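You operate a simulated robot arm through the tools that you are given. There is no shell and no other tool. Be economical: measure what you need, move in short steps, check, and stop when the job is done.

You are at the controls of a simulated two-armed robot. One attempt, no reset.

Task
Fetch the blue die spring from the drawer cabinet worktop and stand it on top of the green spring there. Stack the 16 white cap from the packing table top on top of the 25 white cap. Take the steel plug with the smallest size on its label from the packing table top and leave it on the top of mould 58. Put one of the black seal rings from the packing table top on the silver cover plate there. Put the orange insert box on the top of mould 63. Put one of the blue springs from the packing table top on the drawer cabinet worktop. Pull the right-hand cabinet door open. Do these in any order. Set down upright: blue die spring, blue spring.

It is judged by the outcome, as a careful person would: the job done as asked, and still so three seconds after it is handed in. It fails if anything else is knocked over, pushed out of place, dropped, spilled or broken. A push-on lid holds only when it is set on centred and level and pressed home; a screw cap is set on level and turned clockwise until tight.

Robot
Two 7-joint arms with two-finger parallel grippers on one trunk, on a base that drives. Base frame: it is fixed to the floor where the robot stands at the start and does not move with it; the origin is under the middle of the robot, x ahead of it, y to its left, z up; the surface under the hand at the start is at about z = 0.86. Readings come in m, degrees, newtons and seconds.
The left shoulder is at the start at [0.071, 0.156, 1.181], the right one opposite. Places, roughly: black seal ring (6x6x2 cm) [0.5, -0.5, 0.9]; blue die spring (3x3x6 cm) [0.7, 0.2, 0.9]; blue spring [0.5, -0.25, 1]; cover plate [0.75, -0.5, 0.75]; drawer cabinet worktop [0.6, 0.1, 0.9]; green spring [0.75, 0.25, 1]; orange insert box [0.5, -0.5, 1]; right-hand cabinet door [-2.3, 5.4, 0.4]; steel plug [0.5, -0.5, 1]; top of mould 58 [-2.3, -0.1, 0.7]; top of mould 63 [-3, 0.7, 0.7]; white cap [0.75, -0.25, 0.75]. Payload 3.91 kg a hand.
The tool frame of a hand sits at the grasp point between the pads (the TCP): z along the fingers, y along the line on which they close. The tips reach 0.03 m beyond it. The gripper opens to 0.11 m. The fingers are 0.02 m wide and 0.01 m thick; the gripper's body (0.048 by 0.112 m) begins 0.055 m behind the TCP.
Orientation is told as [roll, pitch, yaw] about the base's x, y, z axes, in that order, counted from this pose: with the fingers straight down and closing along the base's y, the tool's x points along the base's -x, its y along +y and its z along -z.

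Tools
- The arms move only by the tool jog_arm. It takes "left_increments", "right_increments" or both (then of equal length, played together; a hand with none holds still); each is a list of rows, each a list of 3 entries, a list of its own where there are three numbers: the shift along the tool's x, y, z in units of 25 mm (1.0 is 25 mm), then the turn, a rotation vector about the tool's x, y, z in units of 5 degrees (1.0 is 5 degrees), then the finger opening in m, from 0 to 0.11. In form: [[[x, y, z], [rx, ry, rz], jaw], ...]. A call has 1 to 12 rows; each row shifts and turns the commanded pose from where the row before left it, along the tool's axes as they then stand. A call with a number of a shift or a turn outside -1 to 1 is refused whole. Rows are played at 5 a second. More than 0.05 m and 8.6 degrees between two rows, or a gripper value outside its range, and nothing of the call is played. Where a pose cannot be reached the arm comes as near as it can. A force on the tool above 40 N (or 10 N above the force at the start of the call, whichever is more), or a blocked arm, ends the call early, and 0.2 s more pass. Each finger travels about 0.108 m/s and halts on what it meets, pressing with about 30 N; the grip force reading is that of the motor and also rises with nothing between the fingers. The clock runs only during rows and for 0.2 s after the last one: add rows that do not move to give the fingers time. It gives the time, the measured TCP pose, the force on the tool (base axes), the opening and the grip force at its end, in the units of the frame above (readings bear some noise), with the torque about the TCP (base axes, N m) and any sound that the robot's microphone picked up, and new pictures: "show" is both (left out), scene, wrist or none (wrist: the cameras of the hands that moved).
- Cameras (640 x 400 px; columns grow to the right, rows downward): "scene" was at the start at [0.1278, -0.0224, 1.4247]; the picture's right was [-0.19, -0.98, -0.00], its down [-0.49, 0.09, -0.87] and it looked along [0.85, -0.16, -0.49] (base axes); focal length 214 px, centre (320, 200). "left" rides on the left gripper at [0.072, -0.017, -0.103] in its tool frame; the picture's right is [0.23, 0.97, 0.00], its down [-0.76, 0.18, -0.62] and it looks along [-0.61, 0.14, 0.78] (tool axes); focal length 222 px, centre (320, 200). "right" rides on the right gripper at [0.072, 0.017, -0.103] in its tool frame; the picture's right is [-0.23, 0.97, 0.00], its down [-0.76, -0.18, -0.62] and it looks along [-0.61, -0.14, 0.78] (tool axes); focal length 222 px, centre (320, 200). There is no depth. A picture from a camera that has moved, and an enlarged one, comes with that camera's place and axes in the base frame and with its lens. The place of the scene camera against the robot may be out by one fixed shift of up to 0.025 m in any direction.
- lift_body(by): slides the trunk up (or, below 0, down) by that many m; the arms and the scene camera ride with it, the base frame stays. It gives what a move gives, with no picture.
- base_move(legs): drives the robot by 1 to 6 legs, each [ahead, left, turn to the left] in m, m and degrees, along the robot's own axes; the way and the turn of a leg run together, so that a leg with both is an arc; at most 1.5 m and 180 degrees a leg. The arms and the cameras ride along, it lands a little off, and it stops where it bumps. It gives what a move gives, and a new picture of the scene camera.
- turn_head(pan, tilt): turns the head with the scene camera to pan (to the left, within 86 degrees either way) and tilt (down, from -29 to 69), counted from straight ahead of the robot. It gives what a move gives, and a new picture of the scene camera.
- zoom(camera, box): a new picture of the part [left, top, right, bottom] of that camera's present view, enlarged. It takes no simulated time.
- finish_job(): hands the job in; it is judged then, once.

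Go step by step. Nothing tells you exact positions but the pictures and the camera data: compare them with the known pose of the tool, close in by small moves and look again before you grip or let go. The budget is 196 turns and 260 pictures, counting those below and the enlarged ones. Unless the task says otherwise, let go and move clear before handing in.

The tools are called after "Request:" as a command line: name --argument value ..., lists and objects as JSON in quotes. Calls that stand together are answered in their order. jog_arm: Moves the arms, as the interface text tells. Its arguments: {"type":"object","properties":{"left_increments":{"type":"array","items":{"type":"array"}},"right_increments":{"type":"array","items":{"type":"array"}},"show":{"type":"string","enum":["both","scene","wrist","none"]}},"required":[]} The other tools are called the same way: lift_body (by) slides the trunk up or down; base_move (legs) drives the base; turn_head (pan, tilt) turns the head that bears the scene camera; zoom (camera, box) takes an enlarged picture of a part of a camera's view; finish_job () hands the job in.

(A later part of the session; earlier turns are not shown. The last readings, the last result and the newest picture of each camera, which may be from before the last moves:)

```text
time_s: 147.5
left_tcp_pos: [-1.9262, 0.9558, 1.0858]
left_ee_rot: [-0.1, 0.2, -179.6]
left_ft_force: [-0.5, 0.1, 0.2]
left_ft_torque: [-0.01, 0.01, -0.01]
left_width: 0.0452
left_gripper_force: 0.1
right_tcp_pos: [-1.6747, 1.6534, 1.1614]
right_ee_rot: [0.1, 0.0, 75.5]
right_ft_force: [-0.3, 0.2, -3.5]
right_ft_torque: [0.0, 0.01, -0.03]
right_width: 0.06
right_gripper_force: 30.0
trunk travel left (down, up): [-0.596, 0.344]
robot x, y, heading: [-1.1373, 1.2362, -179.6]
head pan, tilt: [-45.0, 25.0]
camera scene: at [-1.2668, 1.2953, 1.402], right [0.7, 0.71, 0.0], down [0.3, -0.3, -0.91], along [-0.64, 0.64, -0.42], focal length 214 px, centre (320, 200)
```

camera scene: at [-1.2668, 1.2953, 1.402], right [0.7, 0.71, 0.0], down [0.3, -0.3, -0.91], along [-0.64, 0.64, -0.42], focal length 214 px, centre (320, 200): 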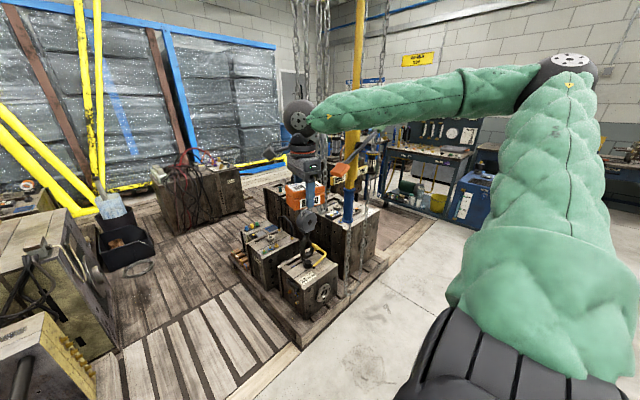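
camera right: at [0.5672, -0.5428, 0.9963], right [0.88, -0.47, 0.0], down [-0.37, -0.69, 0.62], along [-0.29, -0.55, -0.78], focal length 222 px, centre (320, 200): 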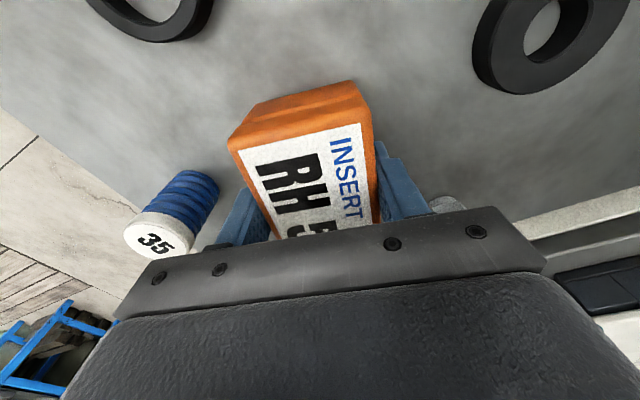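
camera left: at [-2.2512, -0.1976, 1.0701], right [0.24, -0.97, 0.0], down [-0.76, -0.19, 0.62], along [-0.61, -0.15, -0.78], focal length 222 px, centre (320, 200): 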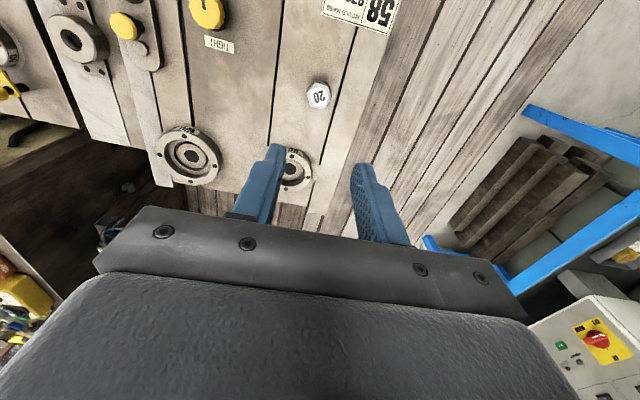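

Request:
zoom --camera "scene" --box '[220, 80, 420, 320]'

Request:
zoom --camera "scene" --box '[0, 180, 220, 330]'

```text
1.67 times, centred on (320, 200) of scene
camera zoom: at [-1.2668, 1.2953, 1.402], right [0.7, 0.71, 0.0], down [0.3, -0.3, -0.91], along [-0.64, 0.64, -0.42], focal length 358 px, centre (320, 200)
```

zoom: 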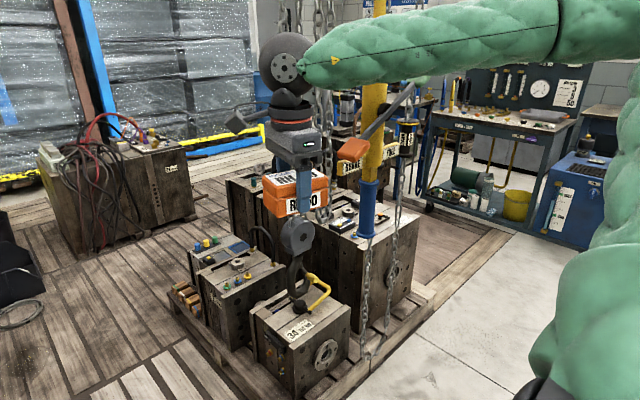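

```text
2.67 times, centred on (110, 255) of scene
camera zoom: at [-1.2668, 1.2953, 1.402], right [0.7, 0.71, 0.0], down [0.3, -0.3, -0.91], along [-0.64, 0.64, -0.42], focal length 572 px, centre (880, 53)
```

zoom: 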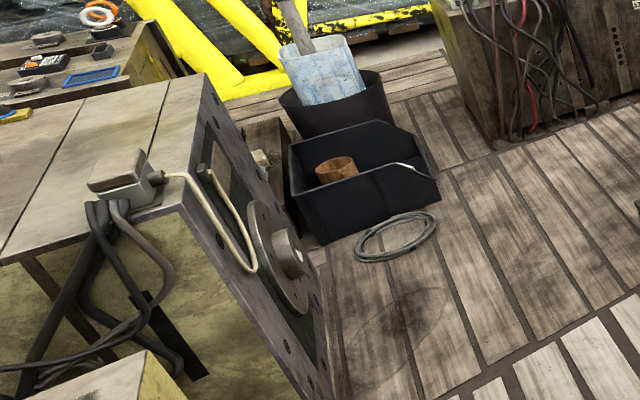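

Request:
turn_head --pan 0 --tilt 45

Request:
zoom --camera "scene" --box '[240, 160, 480, 310]'

Request:
zoom --camera "scene" --box '[180, 40, 380, 165]'

```text
time_s: 148.6
left_tcp_pos: [-1.9256, 0.9555, 1.0854]
left_ee_rot: [-0.1, 0.1, -179.6]
left_ft_force: [-0.2, -0.2, -0.9]
left_ft_torque: [0.02, -0.03, 0.0]
left_width: 0.0451
left_gripper_force: 0.0
right_tcp_pos: [-1.675, 1.6533, 1.1619]
right_ee_rot: [0.3, -0.1, 75.5]
right_ft_force: [0.4, -1.0, -3.5]
right_ft_torque: [-0.05, 0.0, 0.0]
right_width: 0.0597
right_gripper_force: 30.3
trunk travel left (down, up): [-0.596, 0.344]
robot x, y, heading: [-1.1381, 1.2371, -179.8]
head pan, tilt: [0.0, 45.0]
camera scene: at [-1.2825, 1.23, 1.3715], right [0.0, 1.0, 0.0], down [0.71, 0.0, -0.71], along [-0.71, 0.0, -0.71], focal length 214 px, centre (320, 200)
```

scene: 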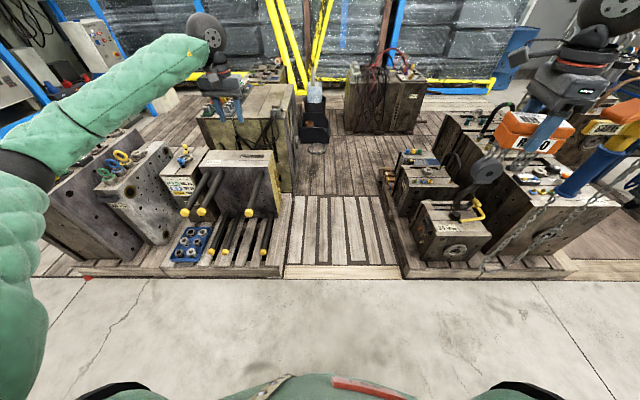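

```text
2.67 times, centred on (360, 235) of scene
camera zoom: at [-1.2825, 1.23, 1.3715], right [0.0, 1.0, 0.0], down [0.71, 0.0, -0.71], along [-0.71, 0.0, -0.71], focal length 572 px, centre (213, 107)
```

zoom: 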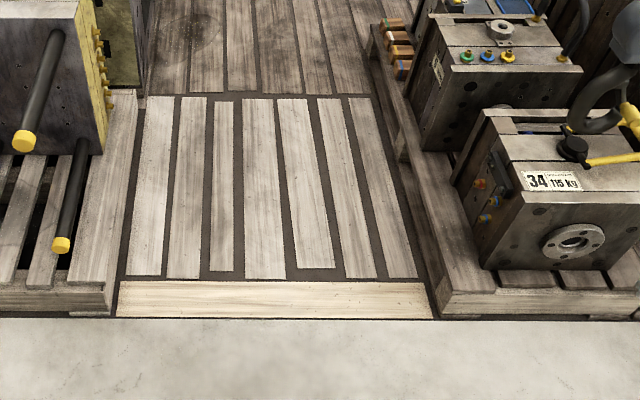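

```text
3.20 times, centred on (280, 102) of scene
camera zoom: at [-1.2825, 1.23, 1.3715], right [0.0, 1.0, 0.0], down [0.71, 0.0, -0.71], along [-0.71, 0.0, -0.71], focal length 686 px, centre (448, 512)
```

zoom: 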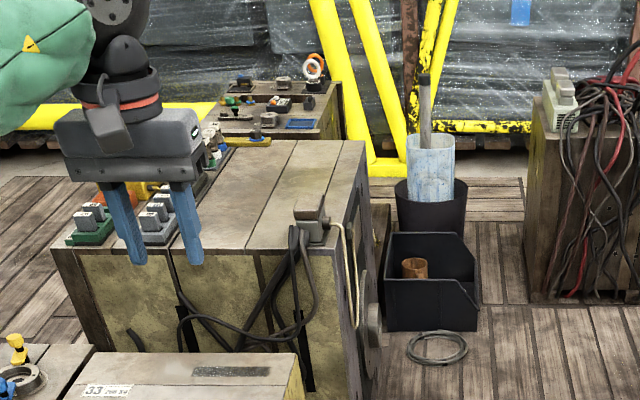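

The gap between the pallets is about 0.8 m wide centred at y≈1.38, with a light ramp board at its front, and the thing I touched is a crane pole at about (-1.67, 1.84). I'll turn left 47° here so the right arm stays clear of pole and chain, then slide into the gap.

Request:
base_move --legs '[[0, 0, 47]]'

Request:
base_move --legs '[[0.3, -0.43, 0]]'

Request:
turn_head --pan -30 --tilt 45

```text
time_s: 151.2
left_tcp_pos: [-1.4613, 0.4643, 1.0856]
left_ee_rot: [-0.1, 0.0, -131.9]
left_ft_force: [0.8, -0.4, 0.5]
left_ft_torque: [0.02, 0.0, 0.01]
left_width: 0.0448
left_gripper_force: 0.1
right_tcp_pos: [-1.8081, 1.1189, 1.1613]
right_ee_rot: [0.4, 0.0, 123.2]
right_ft_force: [-0.5, 0.1, -3.5]
right_ft_torque: [-0.01, -0.02, 0.02]
right_width: 0.0597
right_gripper_force: 30.0
trunk travel left (down, up): [-0.596, 0.344]
robot x, y, heading: [-1.1386, 1.2323, -132.1]
head pan, tilt: [0.0, 45.0]
camera scene: at [-1.2386, 1.1319, 1.3714], right [-0.74, 0.67, 0.0], down [0.47, 0.53, -0.71], along [-0.47, -0.53, -0.71], focal length 214 px, centre (320, 200)
```

scene: 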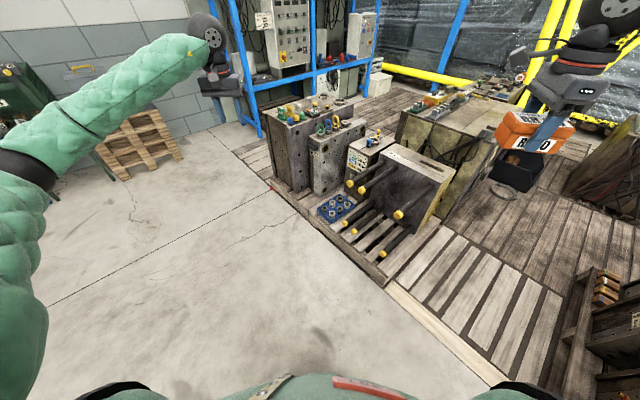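

```text
time_s: 154.2
left_tcp_pos: [-1.9871, 0.5331, 1.0851]
left_ee_rot: [-0.2, 0.1, -132.5]
left_ft_force: [0.5, 0.2, -0.6]
left_ft_torque: [0.01, -0.02, 0.02]
left_width: 0.0449
left_gripper_force: 0.2
right_tcp_pos: [-2.329, 1.1909, 1.1616]
right_ee_rot: [0.2, 0.0, 122.7]
right_ft_force: [-0.2, -0.1, -3.1]
right_ft_torque: [0.0, -0.03, -0.03]
right_width: 0.0598
right_gripper_force: 29.9
trunk travel left (down, up): [-0.596, 0.344]
robot x, y, heading: [-1.6577, 1.2979, -132.3]
head pan, tilt: [0.0, 45.0]
camera scene: at [-1.7589, 1.1988, 1.3714], right [-0.74, 0.68, 0.0], down [0.48, 0.52, -0.71], along [-0.48, -0.52, -0.71], focal length 214 px, centre (320, 200)
```

scene: 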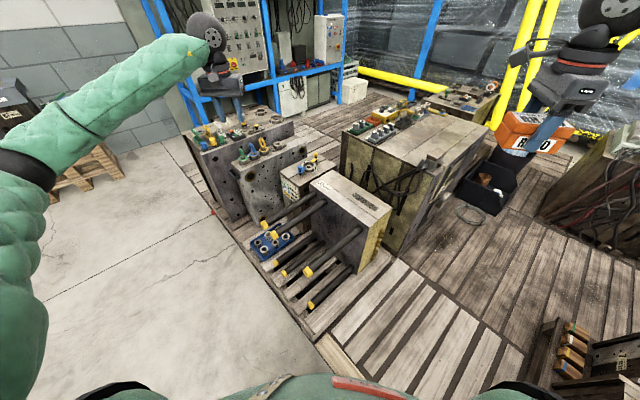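

```text
time_s: 155.2
left_tcp_pos: [-1.987, 0.5327, 1.085]
left_ee_rot: [-0.1, 0.1, -132.5]
left_ft_force: [-0.8, 0.2, -0.4]
left_ft_torque: [0.01, 0.0, 0.01]
left_width: 0.0449
left_gripper_force: 0.0
right_tcp_pos: [-2.3269, 1.1921, 1.1611]
right_ee_rot: [0.2, -0.1, 122.6]
right_ft_force: [0.1, 0.4, -3.4]
right_ft_torque: [-0.04, -0.02, -0.01]
right_width: 0.0596
right_gripper_force: 29.8
trunk travel left (down, up): [-0.596, 0.344]
robot x, y, heading: [-1.6589, 1.2993, -132.7]
head pan, tilt: [-30.0, 45.0]
camera scene: at [-1.7808, 1.2342, 1.3714], right [-0.3, 0.95, 0.0], down [0.67, 0.21, -0.71], along [-0.67, -0.21, -0.71], focal length 214 px, centre (320, 200)
```

scene: 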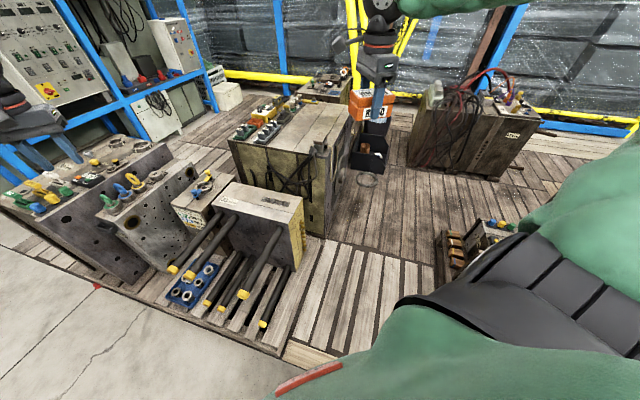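

Request:
zoom --camera "scene" --box '[220, 60, 380, 180]'

Request:
zoom --camera "scene" --box '[400, 60, 560, 180]'

```text
3.33 times, centred on (300, 120) of scene
camera zoom: at [-1.7808, 1.2342, 1.3714], right [-0.3, 0.95, 0.0], down [0.67, 0.21, -0.71], along [-0.67, -0.21, -0.71], focal length 715 px, centre (387, 467)
```

zoom: 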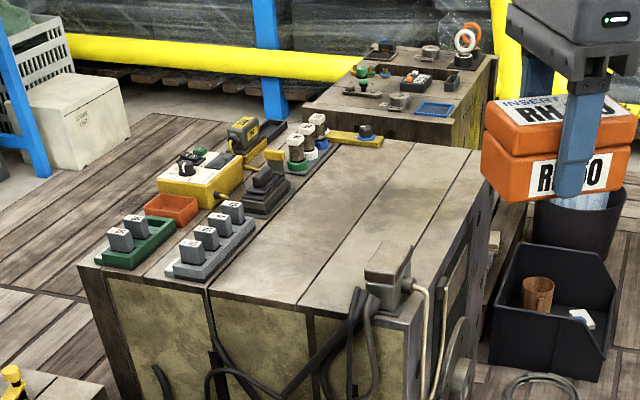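

```text
3.33 times, centred on (480, 120) of scene
camera zoom: at [-1.7808, 1.2342, 1.3714], right [-0.3, 0.95, 0.0], down [0.67, 0.21, -0.71], along [-0.67, -0.21, -0.71], focal length 715 px, centre (-213, 467)
```

zoom: 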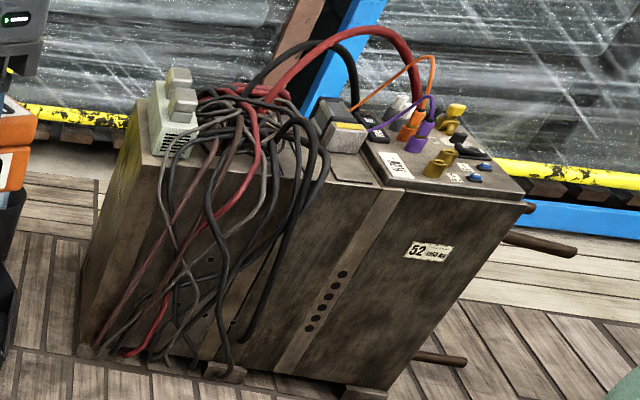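

The block's top centre works out at about (-3.08, 0.66), which matches mould 63. I'll move deeper into the gap so that the right hand can reach the free part of its top.

Request:
base_move --legs '[[0.39, -0.54, 0]]'

Request:
turn_head --pan 0 --tilt 45

Request:
jog_arm --right_increments '[[[0, 0, 0], [0, 0, 0], 0.05]]' --show "wrist"

Request:
zoom --camera "scene" --box '[220, 40, 460, 190]'

```text
time_s: 158.9
left_tcp_pos: [-2.6642, 0.6141, 1.0854]
left_ee_rot: [-0.1, 0.1, -132.9]
left_ft_force: [-0.8, -0.6, 0.2]
left_ft_torque: [-0.02, -0.03, 0.01]
left_width: 0.045
left_gripper_force: 0.1
right_tcp_pos: [-3.0, 1.2769, 1.1613]
right_ee_rot: [0.1, 0.0, 122.3]
right_ft_force: [0.2, -0.3, -3.5]
right_ft_torque: [-0.03, -0.02, 0.02]
right_width: 0.0599
right_gripper_force: 30.3
trunk travel left (down, up): [-0.596, 0.344]
robot x, y, heading: [-2.3284, 1.3799, -132.9]
head pan, tilt: [-30.0, 45.0]
camera scene: at [-2.453, 1.3152, 1.3714], right [-0.29, 0.96, 0.0], down [0.68, 0.21, -0.71], along [-0.68, -0.21, -0.71], focal length 214 px, centre (320, 200)
```

scene: 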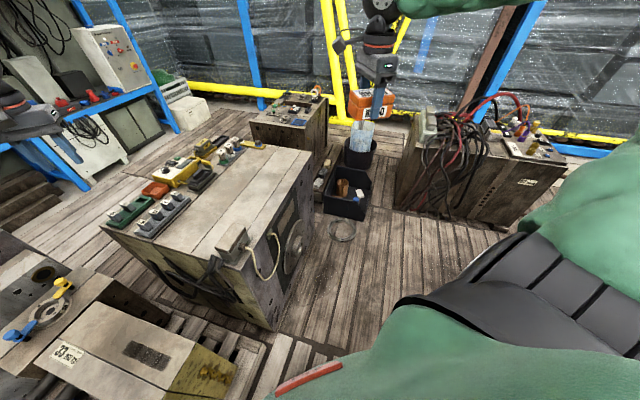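

```text
time_s: 159.8
left_tcp_pos: [-2.6633, 0.6161, 1.0848]
left_ee_rot: [0.0, 0.1, -132.9]
left_ft_force: [-0.8, 0.5, -0.1]
left_ft_torque: [0.01, -0.01, 0.01]
left_width: 0.045
left_gripper_force: 0.0
right_tcp_pos: [-2.9998, 1.2759, 1.1616]
right_ee_rot: [0.2, -0.1, 122.2]
right_ft_force: [0.3, -0.1, -4.4]
right_ft_torque: [-0.05, -0.03, 0.02]
right_width: 0.0601
right_gripper_force: 30.6
trunk travel left (down, up): [-0.596, 0.344]
robot x, y, heading: [-2.3291, 1.3817, -133.1]
head pan, tilt: [0.0, 45.0]
camera scene: at [-2.4302, 1.2795, 1.3714], right [-0.73, 0.68, 0.0], down [0.48, 0.52, -0.71], along [-0.48, -0.52, -0.71], focal length 214 px, centre (320, 200)
```

scene: 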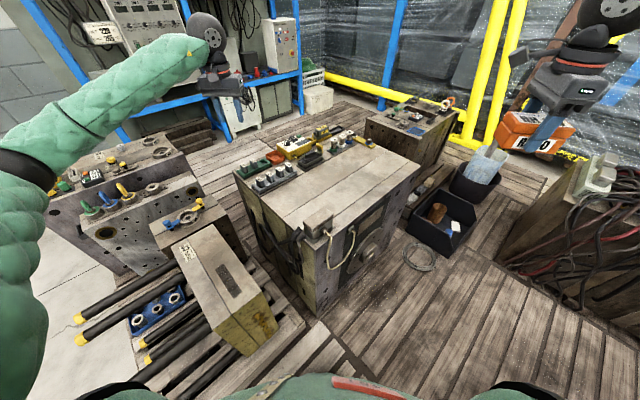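

```text
time_s: 160.2
left_tcp_pos: [-2.6644, 0.6148, 1.086]
left_ee_rot: [-0.2, 0.2, -132.8]
left_ft_force: [0.0, -0.2, 0.1]
left_ft_torque: [0.03, 0.02, 0.0]
left_width: 0.0449
left_gripper_force: 0.0
right_tcp_pos: [-2.9998, 1.2772, 1.1621]
right_ee_rot: [0.3, 0.0, 122.2]
right_ft_force: [0.5, -0.7, -4.2]
right_ft_torque: [0.0, -0.03, 0.03]
right_width: 0.0599
right_gripper_force: 30.4
trunk travel left (down, up): [-0.596, 0.344]
robot x, y, heading: [-2.3294, 1.3795, -132.7]
head pan, tilt: [0.0, 45.0]
camera right: at [-2.9754, 1.2061, 1.2636], right [-0.95, -0.33, 0.0], down [-0.25, 0.74, 0.62], along [-0.21, 0.59, -0.78], focal length 222 px, centre (320, 200)
```

right: 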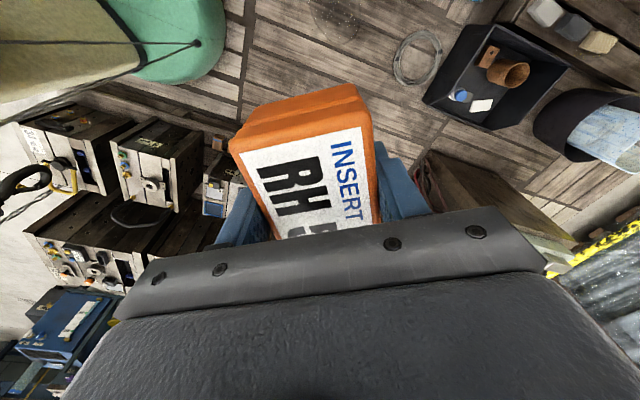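

```text
2.67 times, centred on (340, 115) of scene
camera zoom: at [-2.43, 1.2794, 1.3714], right [-0.73, 0.68, 0.0], down [0.48, 0.52, -0.71], along [-0.48, -0.52, -0.71], focal length 572 px, centre (267, 427)
```

zoom: 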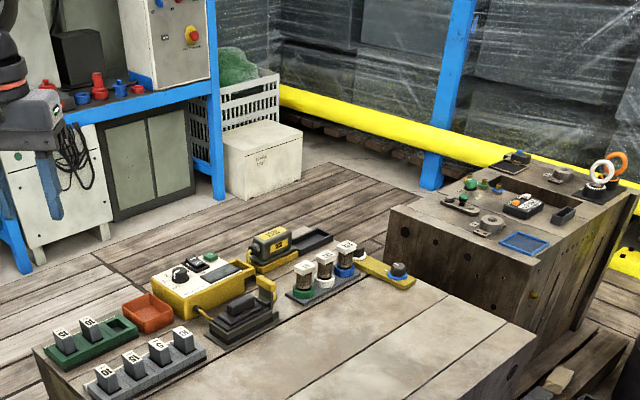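

Request:
zoom --camera "scene" --box '[220, 130, 420, 310]'

```text
2.22 times, centred on (320, 220) of scene
camera zoom: at [-2.43, 1.2794, 1.3714], right [-0.73, 0.68, 0.0], down [0.48, 0.52, -0.71], along [-0.48, -0.52, -0.71], focal length 477 px, centre (320, 156)
```

zoom: 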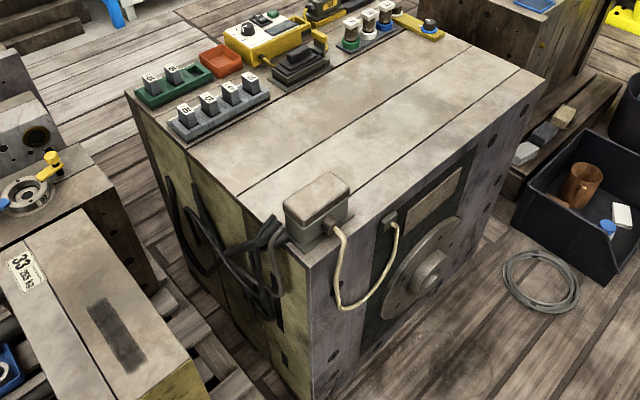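

The free area on top is around (-2.99, 0.80). I'll bring the right hand over it.

Request:
jog_arm --right_increments '[[[1, 0.6, 0], [0, 0, 0], 0.05], [[1, 0.6, 0], [0, 0, 0], 0.05], [[1, 0.6, 0], [0, 0, 0], 0.05], [[1, 0.6, 0], [0, 0, 0], 0.05], [[1, 0.6, 0], [0, 0, 0], 0.05], [[1, 0.6, 0], [0, 0, 0], 0.05], [[1, 0.6, 0], [0, 0, 0], 0.05], [[1, 0.6, 0], [0, 0, 0], 0.05], [[1, 0.6, 0], [0, 0, 0], 0.05], [[1, 0.6, 0], [0, 0, 0], 0.05], [[1, 0.6, 0], [0, 0, 0], 0.05], [[1, 0.6, 0], [0, 0, 0], 0.05]]' --show "none"

Request:
jog_arm --right_increments '[[[0.88, 0.52, 0], [0, 0, 0], 0.05], [[0.88, 0.52, 0], [0, 0, 0], 0.05], [[0.88, 0.52, 0], [0, 0, 0], 0.05], [[0.88, 0.52, 0], [0, 0, 0], 0.05], [[0.88, 0.52, 0], [0, 0, 0], 0.05], [[0, 0, 1], [0, 0, 0], 0.05], [[0, 0, 1], [0, 0, 0], 0.05], [[0, 0, 1], [0, 0, 0], 0.05], [[0, 0, 1], [0, 0, 0], 0.05], [[0, 0, 1], [0, 0, 0], 0.05], [[0, 0, 1], [0, 0, 0], 0.05], [[0, 0, 1], [0, 0, 0], 0.05]]'

Request:
zoom --camera "scene" --box '[220, 100, 420, 250]'

```text
time_s: 162.8
left_tcp_pos: [-2.6654, 0.6147, 1.0848]
left_ee_rot: [-0.1, 0.2, -133.1]
left_ft_force: [-0.3, -1.4, 0.9]
left_ft_torque: [0.02, -0.03, -0.02]
left_width: 0.0449
left_gripper_force: 0.0
right_tcp_pos: [-2.994, 0.9279, 1.1597]
right_ee_rot: [0.1, 0.0, 122.1]
right_ft_force: [-0.4, -0.4, -3.5]
right_ft_torque: [-0.03, -0.02, 0.02]
right_width: 0.0597
right_gripper_force: 29.8
trunk travel left (down, up): [-0.596, 0.344]
robot x, y, heading: [-2.3285, 1.38, -132.9]
head pan, tilt: [0.0, 45.0]
```

```text
time_s: 165.4
left_tcp_pos: [-2.6649, 0.6143, 1.0852]
left_ee_rot: [-0.1, 0.1, -132.9]
left_ft_force: [0.0, 0.0, 0.6]
left_ft_torque: [-0.01, 0.01, -0.02]
left_width: 0.0451
left_gripper_force: 0.0
right_tcp_pos: [-2.9963, 0.8803, 0.991]
right_ee_rot: [0.2, 0.1, 122.2]
right_ft_force: [-0.3, -0.1, -3.9]
right_ft_torque: [0.03, 0.02, 0.0]
right_width: 0.0598
right_gripper_force: 30.2
right hand out of reach, approached as far as the arm can: row 3, 4, 5, 9, 10, 11, 12
trunk travel left (down, up): [-0.596, 0.344]
robot x, y, heading: [-2.3262, 1.3837, -133.1]
head pan, tilt: [0.0, 45.0]
camera scene: at [-2.4306, 1.2789, 1.3714], right [-0.73, 0.68, 0.0], down [0.48, 0.52, -0.71], along [-0.48, -0.52, -0.71], focal length 214 px, centre (320, 200)
camera right: at [-2.9717, 0.8092, 1.0924], right [-0.95, -0.33, 0.0], down [-0.25, 0.74, 0.62], along [-0.21, 0.59, -0.78], focal length 222 px, centre (320, 200)
```

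scene: 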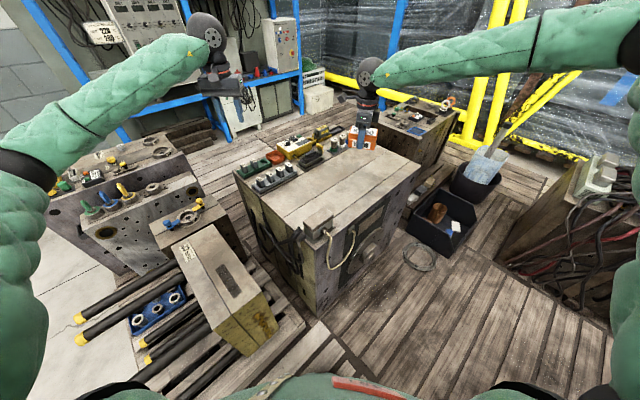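
right: 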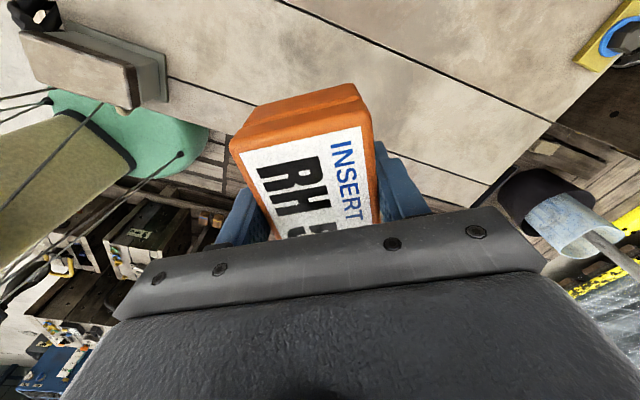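

```text
2.67 times, centred on (320, 175) of scene
camera zoom: at [-2.4306, 1.2789, 1.3714], right [-0.73, 0.68, 0.0], down [0.48, 0.52, -0.71], along [-0.48, -0.52, -0.71], focal length 572 px, centre (320, 267)
```

zoom: 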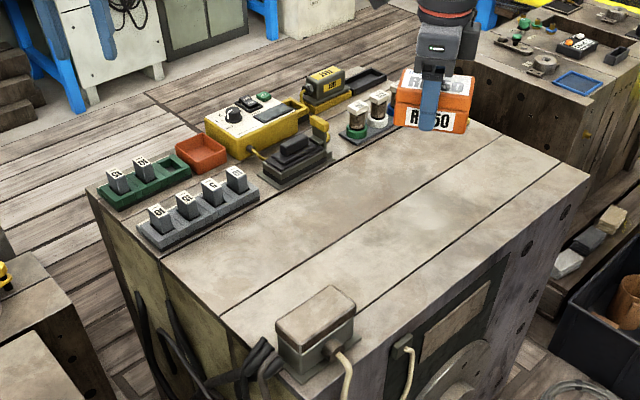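

The hand is short of reach sideways, so I'll move the base 0.12 m nearer and lower the trunk.

Request:
base_move --legs '[[0.12, 0, 0]]'

Request:
lift_body --by -0.12

Request:
jog_arm --right_increments '[[[0, 0, 0], [0, 0, 0], 0.05]]'

Request:
zoom --camera "scene" --box '[220, 100, 420, 250]'

```text
time_s: 166.7
left_tcp_pos: [-2.7459, 0.5271, 1.0847]
left_ee_rot: [-0.2, 0.1, -133.0]
left_ft_force: [1.2, -0.6, -0.6]
left_ft_torque: [0.01, -0.03, -0.02]
left_width: 0.045
left_gripper_force: 0.1
right_tcp_pos: [-3.0781, 0.7903, 0.99]
right_ee_rot: [0.4, 0.1, 122.2]
right_ft_force: [0.2, -0.5, -3.8]
right_ft_torque: [-0.03, -0.01, -0.03]
right_width: 0.0596
right_gripper_force: 30.1
trunk travel left (down, up): [-0.596, 0.344]
robot x, y, heading: [-2.4077, 1.2931, -133.1]
head pan, tilt: [0.0, 45.0]
camera scene: at [-2.5135, 1.1895, 1.3714], right [-0.73, 0.68, 0.0], down [0.48, 0.52, -0.71], along [-0.48, -0.52, -0.71], focal length 214 px, centre (320, 200)
```

scene: 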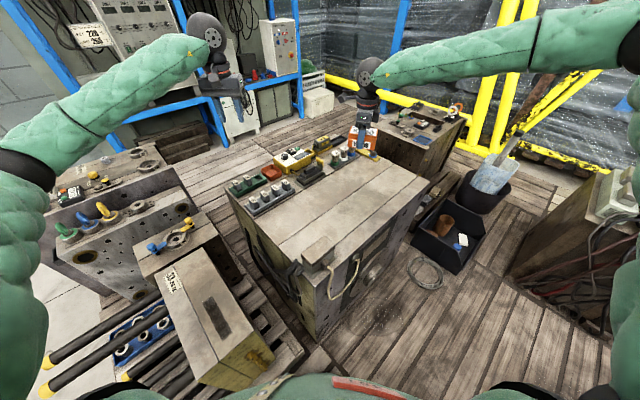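

```text
time_s: 168.2
left_tcp_pos: [-2.7465, 0.5273, 0.9653]
left_ee_rot: [-0.1, 0.0, -132.9]
left_ft_force: [-0.2, 0.5, -0.8]
left_ft_torque: [0.02, -0.02, -0.01]
left_width: 0.045
left_gripper_force: 0.0
right_tcp_pos: [-3.0787, 0.7913, 0.8713]
right_ee_rot: [0.3, 0.1, 122.3]
right_ft_force: [0.1, -0.1, -3.8]
right_ft_torque: [-0.01, 0.0, -0.05]
right_width: 0.0597
right_gripper_force: 30.4
trunk travel left (down, up): [-0.476, 0.464]
robot x, y, heading: [-2.4125, 1.2936, -133.0]
head pan, tilt: [0.0, 45.0]
```

```text
time_s: 168.6
left_tcp_pos: [-2.7473, 0.5261, 0.9649]
left_ee_rot: [0.0, 0.2, -132.8]
left_ft_force: [-0.2, -0.2, -0.3]
left_ft_torque: [-0.01, 0.04, -0.03]
left_width: 0.0449
left_gripper_force: 0.0
right_tcp_pos: [-3.0773, 0.7913, 0.871]
right_ee_rot: [0.3, 0.1, 122.2]
right_ft_force: [-0.3, -0.5, -3.6]
right_ft_torque: [-0.01, -0.02, -0.01]
right_width: 0.0599
right_gripper_force: 30.1
trunk travel left (down, up): [-0.476, 0.464]
robot x, y, heading: [-2.4151, 1.2915, -133.0]
head pan, tilt: [0.0, 45.0]
camera scene: at [-2.5128, 1.1902, 1.2514], right [-0.73, 0.68, 0.0], down [0.48, 0.52, -0.71], along [-0.48, -0.52, -0.71], focal length 214 px, centre (320, 200)
camera right: at [-3.0539, 0.7204, 0.9728], right [-0.95, -0.33, 0.0], down [-0.25, 0.74, 0.62], along [-0.21, 0.59, -0.78], focal length 222 px, centre (320, 200)
```

scene: 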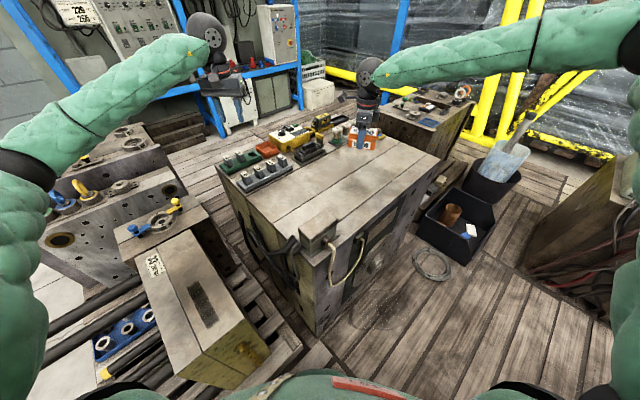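
right: 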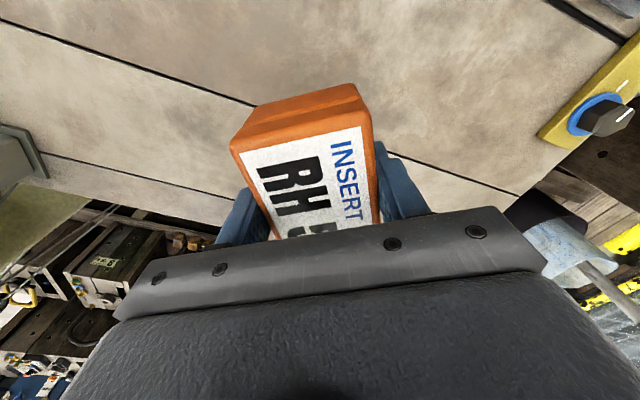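

```text
2.67 times, centred on (320, 175) of scene
camera zoom: at [-2.5128, 1.1902, 1.2514], right [-0.73, 0.68, 0.0], down [0.48, 0.52, -0.71], along [-0.48, -0.52, -0.71], focal length 572 px, centre (320, 267)
```

zoom: 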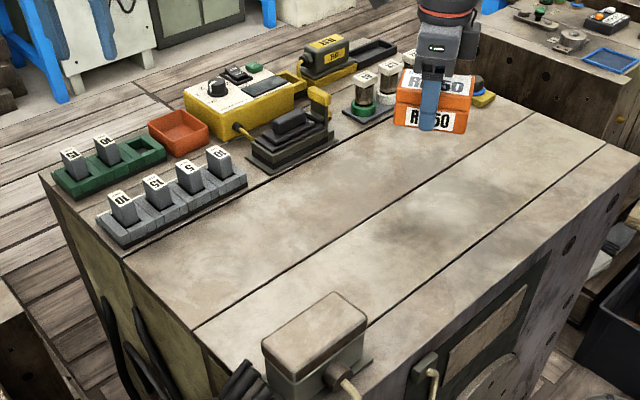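

The landing point is on bare surface. Lowering.

Request:
jog_arm --right_increments '[[[0, 0, 0.8], [0, 0, 0], 0.05], [[0, 0, 0.8], [0, 0, 0], 0.05], [[0, 0, 0.6], [0, 0, 0], 0.05], [[0, 0, 0.4], [0, 0, 0], 0.05], [[0, 0, 0], [0, 0, 0], 0.05]]' --show "wrist"

Request:
zoom --camera "scene" --box '[260, 100, 420, 220]'

```text
time_s: 169.8
left_tcp_pos: [-2.7473, 0.5267, 0.9657]
left_ee_rot: [0.0, 0.1, -132.9]
left_ft_force: [0.0, 0.5, 0.6]
left_ft_torque: [0.0, 0.01, -0.02]
left_width: 0.0452
left_gripper_force: 0.0
right_tcp_pos: [-3.0806, 0.8109, 0.8135]
right_ee_rot: [0.3, 0.4, 122.2]
right_ft_force: [-0.1, -0.5, -4.3]
right_ft_torque: [-0.03, -0.02, -0.01]
right_width: 0.0599
right_gripper_force: 29.8
right hand out of reach, approached as far as the arm can: row 1, 2, 3, 4
trunk travel left (down, up): [-0.476, 0.464]
robot x, y, heading: [-2.408, 1.2893, -133.0]
head pan, tilt: [0.0, 45.0]
camera right: at [-3.0567, 0.7402, 0.916], right [-0.95, -0.33, 0.01], down [-0.25, 0.74, 0.62], along [-0.21, 0.58, -0.78], focal length 222 px, centre (320, 200)
```

right: 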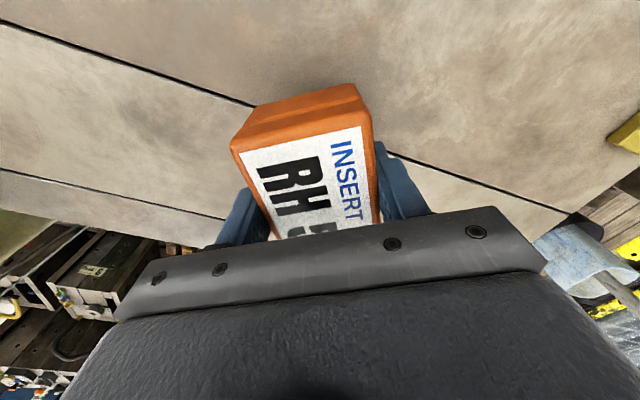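

```text
3.33 times, centred on (340, 160) of scene
camera zoom: at [-2.5128, 1.1902, 1.2514], right [-0.73, 0.68, 0.0], down [0.48, 0.52, -0.71], along [-0.48, -0.52, -0.71], focal length 715 px, centre (253, 333)
```

zoom: 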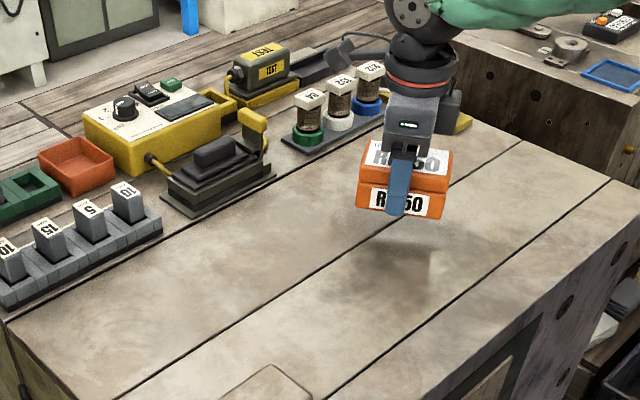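

The wrist's turn limits the reach here, so I'll yaw the hand back 40° and then continue down.

Request:
jog_arm --right_increments '[[[0, 0, 0], [0, 0, -1], 0.05], [[0, 0, 0], [0, 0, -1], 0.05], [[0, 0, 0], [0, 0, -1], 0.05], [[0, 0, 0], [0, 0, -1], 0.05], [[0, 0, 0], [0, 0, -1], 0.05], [[0, 0, 0], [0, 0, -1], 0.05], [[0, 0, 0], [0, 0, -1], 0.05], [[0, 0, 0], [0, 0, -1], 0.05], [[0, 0, 0], [0, 0, 0], 0.05]]' --show "wrist"

Request:
zoom --camera "scene" --box '[260, 100, 420, 220]'

```text
time_s: 171.8
left_tcp_pos: [-2.7458, 0.5268, 0.9662]
left_ee_rot: [-0.2, 0.1, -132.8]
left_ft_force: [0.1, -0.2, -0.9]
left_ft_torque: [0.01, -0.02, -0.03]
left_width: 0.0451
left_gripper_force: 0.0
right_tcp_pos: [-3.0804, 0.8111, 0.8131]
right_ee_rot: [0.3, -0.1, 162.1]
right_ft_force: [-0.3, 0.9, -4.3]
right_ft_torque: [0.0, -0.05, -0.02]
right_width: 0.06
right_gripper_force: 30.3
trunk travel left (down, up): [-0.476, 0.464]
robot x, y, heading: [-2.4124, 1.2948, -133.0]
head pan, tilt: [0.0, 45.0]
camera right: at [-3.0173, 0.7726, 0.9151], right [-0.51, -0.86, 0.01], down [-0.67, 0.4, 0.62], along [-0.54, 0.32, -0.78], focal length 222 px, centre (320, 200)
```

right: 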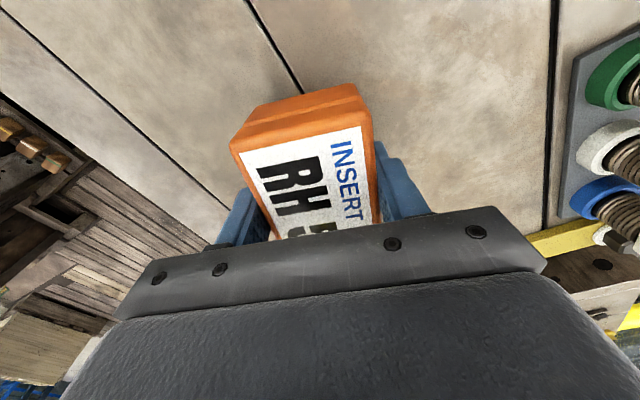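

```text
3.33 times, centred on (340, 160) of scene
camera zoom: at [-2.5129, 1.1902, 1.2514], right [-0.73, 0.68, 0.0], down [0.48, 0.52, -0.71], along [-0.48, -0.52, -0.71], focal length 715 px, centre (253, 333)
```

zoom: 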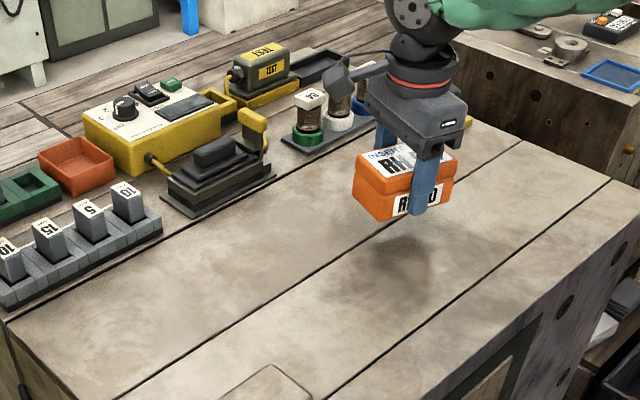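

Request:
jog_arm --right_increments '[[[0, 0, 0.4], [0, 0, 0], 0.05], [[0, 0, 0.4], [0, 0, 0], 0.05], [[0, 0, 0.4], [0, 0, 0], 0.05], [[0, 0, 0.2], [0, 0, 0], 0.05], [[0, 0, 0], [0, 0, 0], 0.05]]' --show "none"

Request:
zoom --camera "scene" --box '[260, 100, 420, 220]'

```text
time_s: 173.0
left_tcp_pos: [-2.746, 0.5267, 0.9656]
left_ee_rot: [-0.2, 0.1, -133.0]
left_ft_force: [-0.6, -0.4, -0.6]
left_ft_torque: [-0.01, 0.02, 0.0]
left_width: 0.0449
left_gripper_force: 0.1
right_tcp_pos: [-3.0831, 0.8232, 0.7848]
right_ee_rot: [0.3, -0.1, 162.2]
right_ft_force: [0.4, 0.3, -4.4]
right_ft_torque: [0.01, 0.0, 0.01]
right_width: 0.06
right_gripper_force: 30.0
right hand out of reach, approached as far as the arm can: row 1, 2, 3
trunk travel left (down, up): [-0.476, 0.464]
robot x, y, heading: [-2.4109, 1.2913, -132.9]
head pan, tilt: [0.0, 45.0]
```

```text
3.33 times, centred on (340, 160) of scene
camera zoom: at [-2.5128, 1.1902, 1.2514], right [-0.73, 0.68, 0.0], down [0.48, 0.52, -0.71], along [-0.48, -0.52, -0.71], focal length 715 px, centre (253, 333)
```

zoom: 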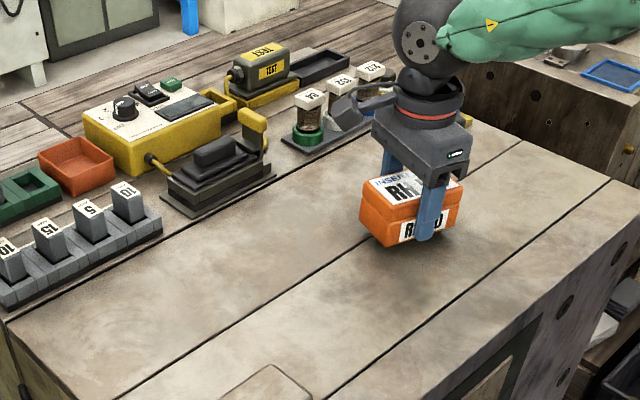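

Request:
lift_body --by -0.018

Request:
zoom --camera "scene" --box '[300, 120, 400, 195]'

```text
time_s: 173.7
left_tcp_pos: [-2.7458, 0.5266, 0.9493]
left_ee_rot: [-0.1, 0.1, -132.9]
left_ft_force: [-0.7, -0.1, 0.0]
left_ft_torque: [0.0, 0.01, -0.01]
left_width: 0.045
left_gripper_force: 0.0
right_tcp_pos: [-3.0841, 0.8224, 0.7739]
right_ee_rot: [1.0, -0.2, 162.0]
right_ft_force: [0.9, 1.9, 15.7]
right_ft_torque: [0.62, -0.08, -0.16]
right_width: 0.0597
right_gripper_force: 30.1
trunk travel left (down, up): [-0.459, 0.481]
robot x, y, heading: [-2.4121, 1.2944, -133.0]
head pan, tilt: [0.0, 45.0]
stopped: the force on the tool passed its limit at 57 N (the readings are from after the stop); the commanded pose is now the measured one
```

```text
5.33 times, centred on (350, 158) of scene
camera zoom: at [-2.5117, 1.191, 1.2344], right [-0.73, 0.68, 0.0], down [0.48, 0.52, -0.71], along [-0.48, -0.52, -0.71], focal length 1144 px, centre (160, 427)
```

zoom: 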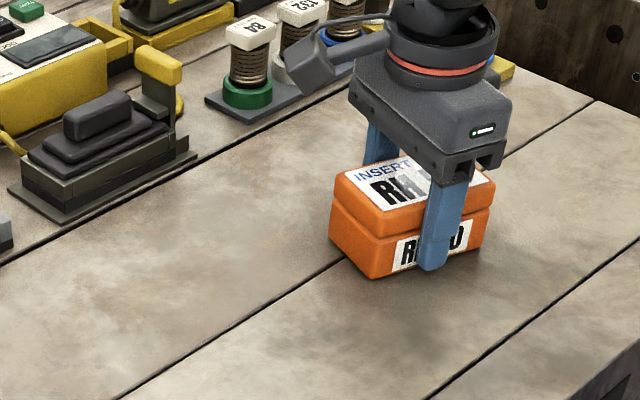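

The box is down on mould 63's top. Release and rise.

Request:
jog_arm --right_increments '[[[0, 0, 0], [0, 0, 0], 0.07], [[0, 0, 0], [0, 0, 0], 0.085], [[0, 0, 0], [0, 0, 0], 0.085], [[0, 0, -0.5], [0, 0, 0], 0.085], [[0, 0, -1], [0, 0, 0], 0.085], [[0, 0, -1], [0, 0, 0], 0.085], [[0, 0, -1], [0, 0, 0], 0.085], [[0, 0, -1], [0, 0, 0], 0.085], [[0, 0, -1], [0, 0, 0], 0.085], [[0, 0, -1], [0, 0, 0], 0.085], [[0, 0, -1], [0, 0, 0], 0.085], [[0, 0, -1], [0, 0, 0], 0.085]]'

Request:
zoom --camera "scene" --box '[260, 100, 420, 220]'

```text
time_s: 176.3
left_tcp_pos: [-2.7465, 0.5264, 0.9488]
left_ee_rot: [-0.2, 0.0, -132.9]
left_ft_force: [-0.6, -0.8, 0.1]
left_ft_torque: [-0.01, 0.01, 0.01]
left_width: 0.0449
left_gripper_force: 0.0
right_tcp_pos: [-3.0815, 0.8247, 0.9843]
right_ee_rot: [0.7, -0.2, 162.1]
right_ft_force: [0.6, 0.7, 0.5]
right_ft_torque: [0.02, -0.02, 0.03]
right_width: 0.085
right_gripper_force: 0.2
trunk travel left (down, up): [-0.459, 0.481]
robot x, y, heading: [-2.4096, 1.2916, -133.1]
head pan, tilt: [0.0, 45.0]
camera scene: at [-2.5122, 1.1907, 1.2344], right [-0.73, 0.68, 0.0], down [0.48, 0.52, -0.71], along [-0.48, -0.52, -0.71], focal length 214 px, centre (320, 200)
camera right: at [-3.0182, 0.7867, 1.0861], right [-0.51, -0.86, 0.01], down [-0.67, 0.41, 0.62], along [-0.54, 0.31, -0.78], focal length 222 px, centre (320, 200)
```

scene: 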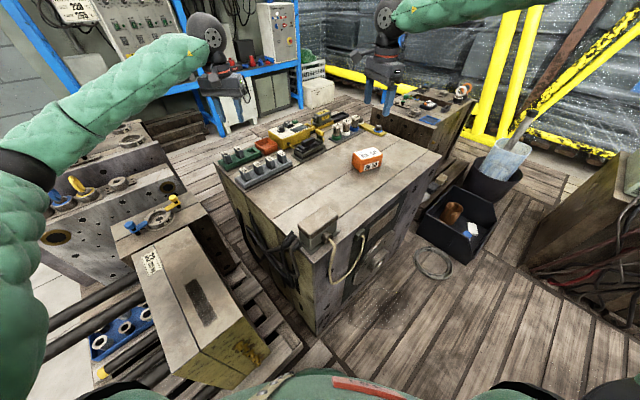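
right: 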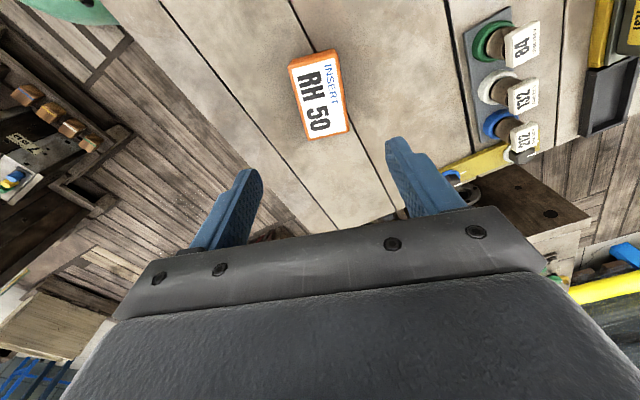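

```text
3.33 times, centred on (340, 160) of scene
camera zoom: at [-2.5122, 1.1907, 1.2344], right [-0.73, 0.68, 0.0], down [0.48, 0.52, -0.71], along [-0.48, -0.52, -0.71], focal length 715 px, centre (253, 333)
```

zoom: 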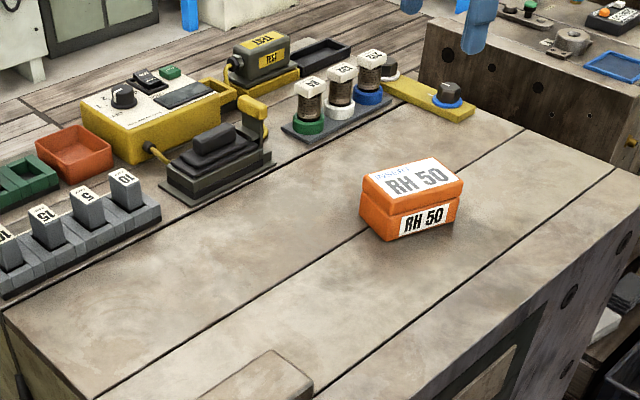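

The box sits well on mould 63. Now I'll raise the trunk and leave the gap the way I came.

Request:
lift_body --by 0.14

Request:
base_move --legs '[[-0.12, 0, 0], [-0.39, 0.54, 0], [-0.3, 0.43, 0]]'

Request:
turn_head --pan -86 --tilt 15

```text
time_s: 178.0
left_tcp_pos: [-2.7468, 0.5266, 1.0896]
left_ee_rot: [-0.1, 0.1, -132.9]
left_ft_force: [0.8, 0.5, 0.1]
left_ft_torque: [0.01, 0.01, -0.01]
left_width: 0.045
left_gripper_force: 0.1
right_tcp_pos: [-3.0838, 0.824, 1.1232]
right_ee_rot: [0.7, 0.0, 162.2]
right_ft_force: [-0.4, -0.1, -0.1]
right_ft_torque: [-0.01, 0.0, 0.02]
right_width: 0.0852
right_gripper_force: 0.0
trunk travel left (down, up): [-0.599, 0.341]
robot x, y, heading: [-2.4099, 1.2892, -133.0]
head pan, tilt: [0.0, 45.0]
```

```text
time_s: 185.2
left_tcp_pos: [-1.4652, 0.4591, 1.0886]
left_ee_rot: [-0.1, 0.0, -131.9]
left_ft_force: [-1.0, -0.6, -0.3]
left_ft_torque: [-0.01, 0.01, -0.02]
left_width: 0.0451
left_gripper_force: 0.0
right_tcp_pos: [-1.806, 0.751, 1.1242]
right_ee_rot: [0.8, -0.1, 163.2]
right_ft_force: [0.5, -0.7, -0.1]
right_ft_torque: [-0.02, 0.02, -0.03]
right_width: 0.085
right_gripper_force: 0.1
trunk travel left (down, up): [-0.599, 0.341]
robot x, y, heading: [-1.14, 1.2324, -132.1]
head pan, tilt: [0.0, 45.0]
camera scene: at [-1.2427, 1.1275, 1.3744], right [-0.74, 0.67, 0.0], down [0.47, 0.53, -0.71], along [-0.47, -0.53, -0.71], focal length 214 px, centre (320, 200)
```

scene: 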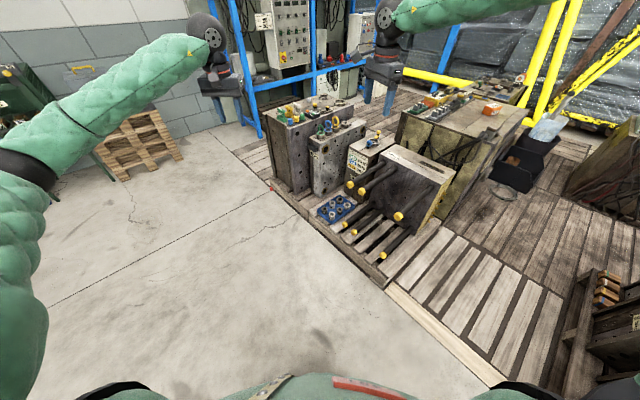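

```text
time_s: 186.8
left_tcp_pos: [-1.4656, 0.4606, 1.0891]
left_ee_rot: [0.0, 0.0, -131.8]
left_ft_force: [0.2, -0.4, 0.4]
left_ft_torque: [0.01, 0.0, 0.04]
left_width: 0.0449
left_gripper_force: 0.0
right_tcp_pos: [-1.8067, 0.7516, 1.1237]
right_ee_rot: [0.7, -0.2, 163.1]
right_ft_force: [0.0, -0.1, -0.7]
right_ft_torque: [-0.01, 0.03, 0.0]
right_width: 0.0851
right_gripper_force: 0.0
trunk travel left (down, up): [-0.599, 0.341]
robot x, y, heading: [-1.1438, 1.2308, -131.9]
head pan, tilt: [-85.9, 15.0]
camera scene: at [-1.2627, 1.2454, 1.4212], right [0.61, 0.79, 0.0], down [0.2, -0.16, -0.97], along [-0.76, 0.59, -0.26], focal length 214 px, centre (320, 200)
```

scene: 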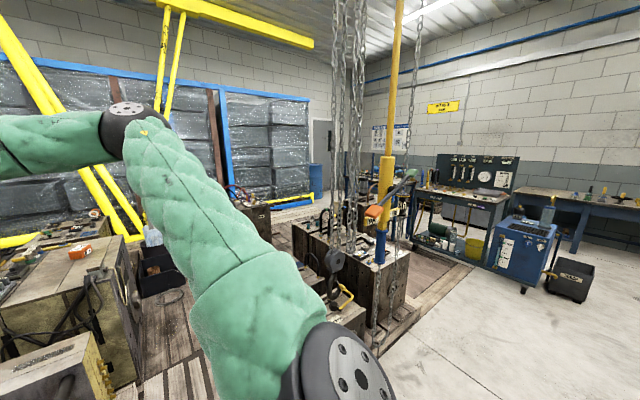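

Now the cabinet, on the far bench near (-2.3, 5.4). I'll shift away from the crane pole and turn left to face +y.

Request:
base_move --legs '[[0.15, 0.32, 0], [0, 0, 130], [0, 0, 92]]'

Request:
turn_head --pan 10 --tilt 10

```text
time_s: 198.4
left_tcp_pos: [-1.2756, 1.697, 1.0887]
left_ee_rot: [-0.1, 0.0, 89.5]
left_ft_force: [0.0, -0.2, 0.1]
left_ft_torque: [0.0, 0.0, 0.01]
left_width: 0.045
left_gripper_force: 0.0
right_tcp_pos: [-0.8266, 1.704, 1.1236]
right_ee_rot: [0.7, -0.2, 24.6]
right_ft_force: [-0.3, 0.1, 0.7]
right_ft_torque: [-0.01, -0.02, -0.02]
right_width: 0.085
right_gripper_force: 0.0
trunk travel left (down, up): [-0.599, 0.341]
robot x, y, heading: [-1.0048, 0.9043, 89.4]
head pan, tilt: [-85.9, 15.0]
camera scene: at [-0.9251, 0.9563, 1.4212], right [0.06, -1.0, 0.0], down [-0.26, -0.02, -0.97], along [0.96, 0.06, -0.26], focal length 214 px, centre (320, 200)
```

scene: 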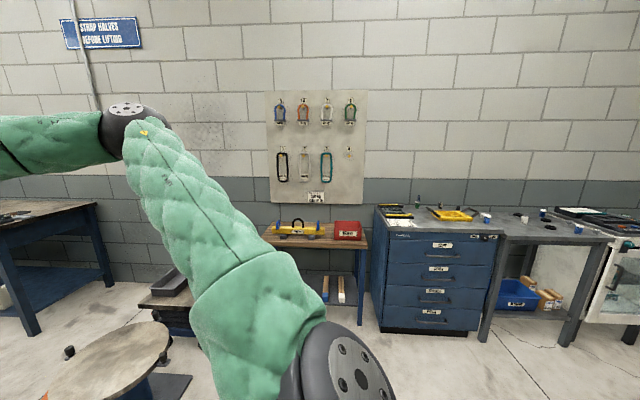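

```text
time_s: 200.1
left_tcp_pos: [-1.275, 1.6958, 1.0888]
left_ee_rot: [-0.1, -0.1, 89.5]
left_ft_force: [-0.5, -0.2, 0.7]
left_ft_torque: [0.01, 0.04, -0.01]
left_width: 0.045
left_gripper_force: 0.1
right_tcp_pos: [-0.8263, 1.7036, 1.1244]
right_ee_rot: [0.7, -0.1, 24.6]
right_ft_force: [0.4, -0.3, -0.1]
right_ft_torque: [-0.02, -0.01, -0.01]
right_width: 0.0847
right_gripper_force: 0.1
trunk travel left (down, up): [-0.599, 0.341]
robot x, y, heading: [-1.0065, 0.9066, 89.7]
head pan, tilt: [10.0, 10.0]
camera scene: at [-1.0332, 1.0423, 1.4293], right [0.99, 0.16, 0.0], down [0.03, -0.17, -0.98], along [-0.16, 0.97, -0.17], focal length 214 px, centre (320, 200)
```

scene: 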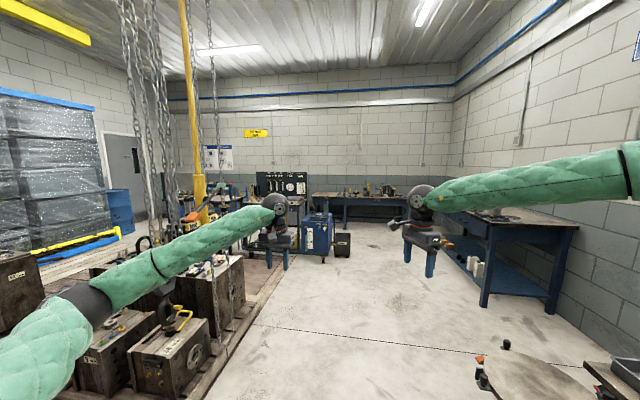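

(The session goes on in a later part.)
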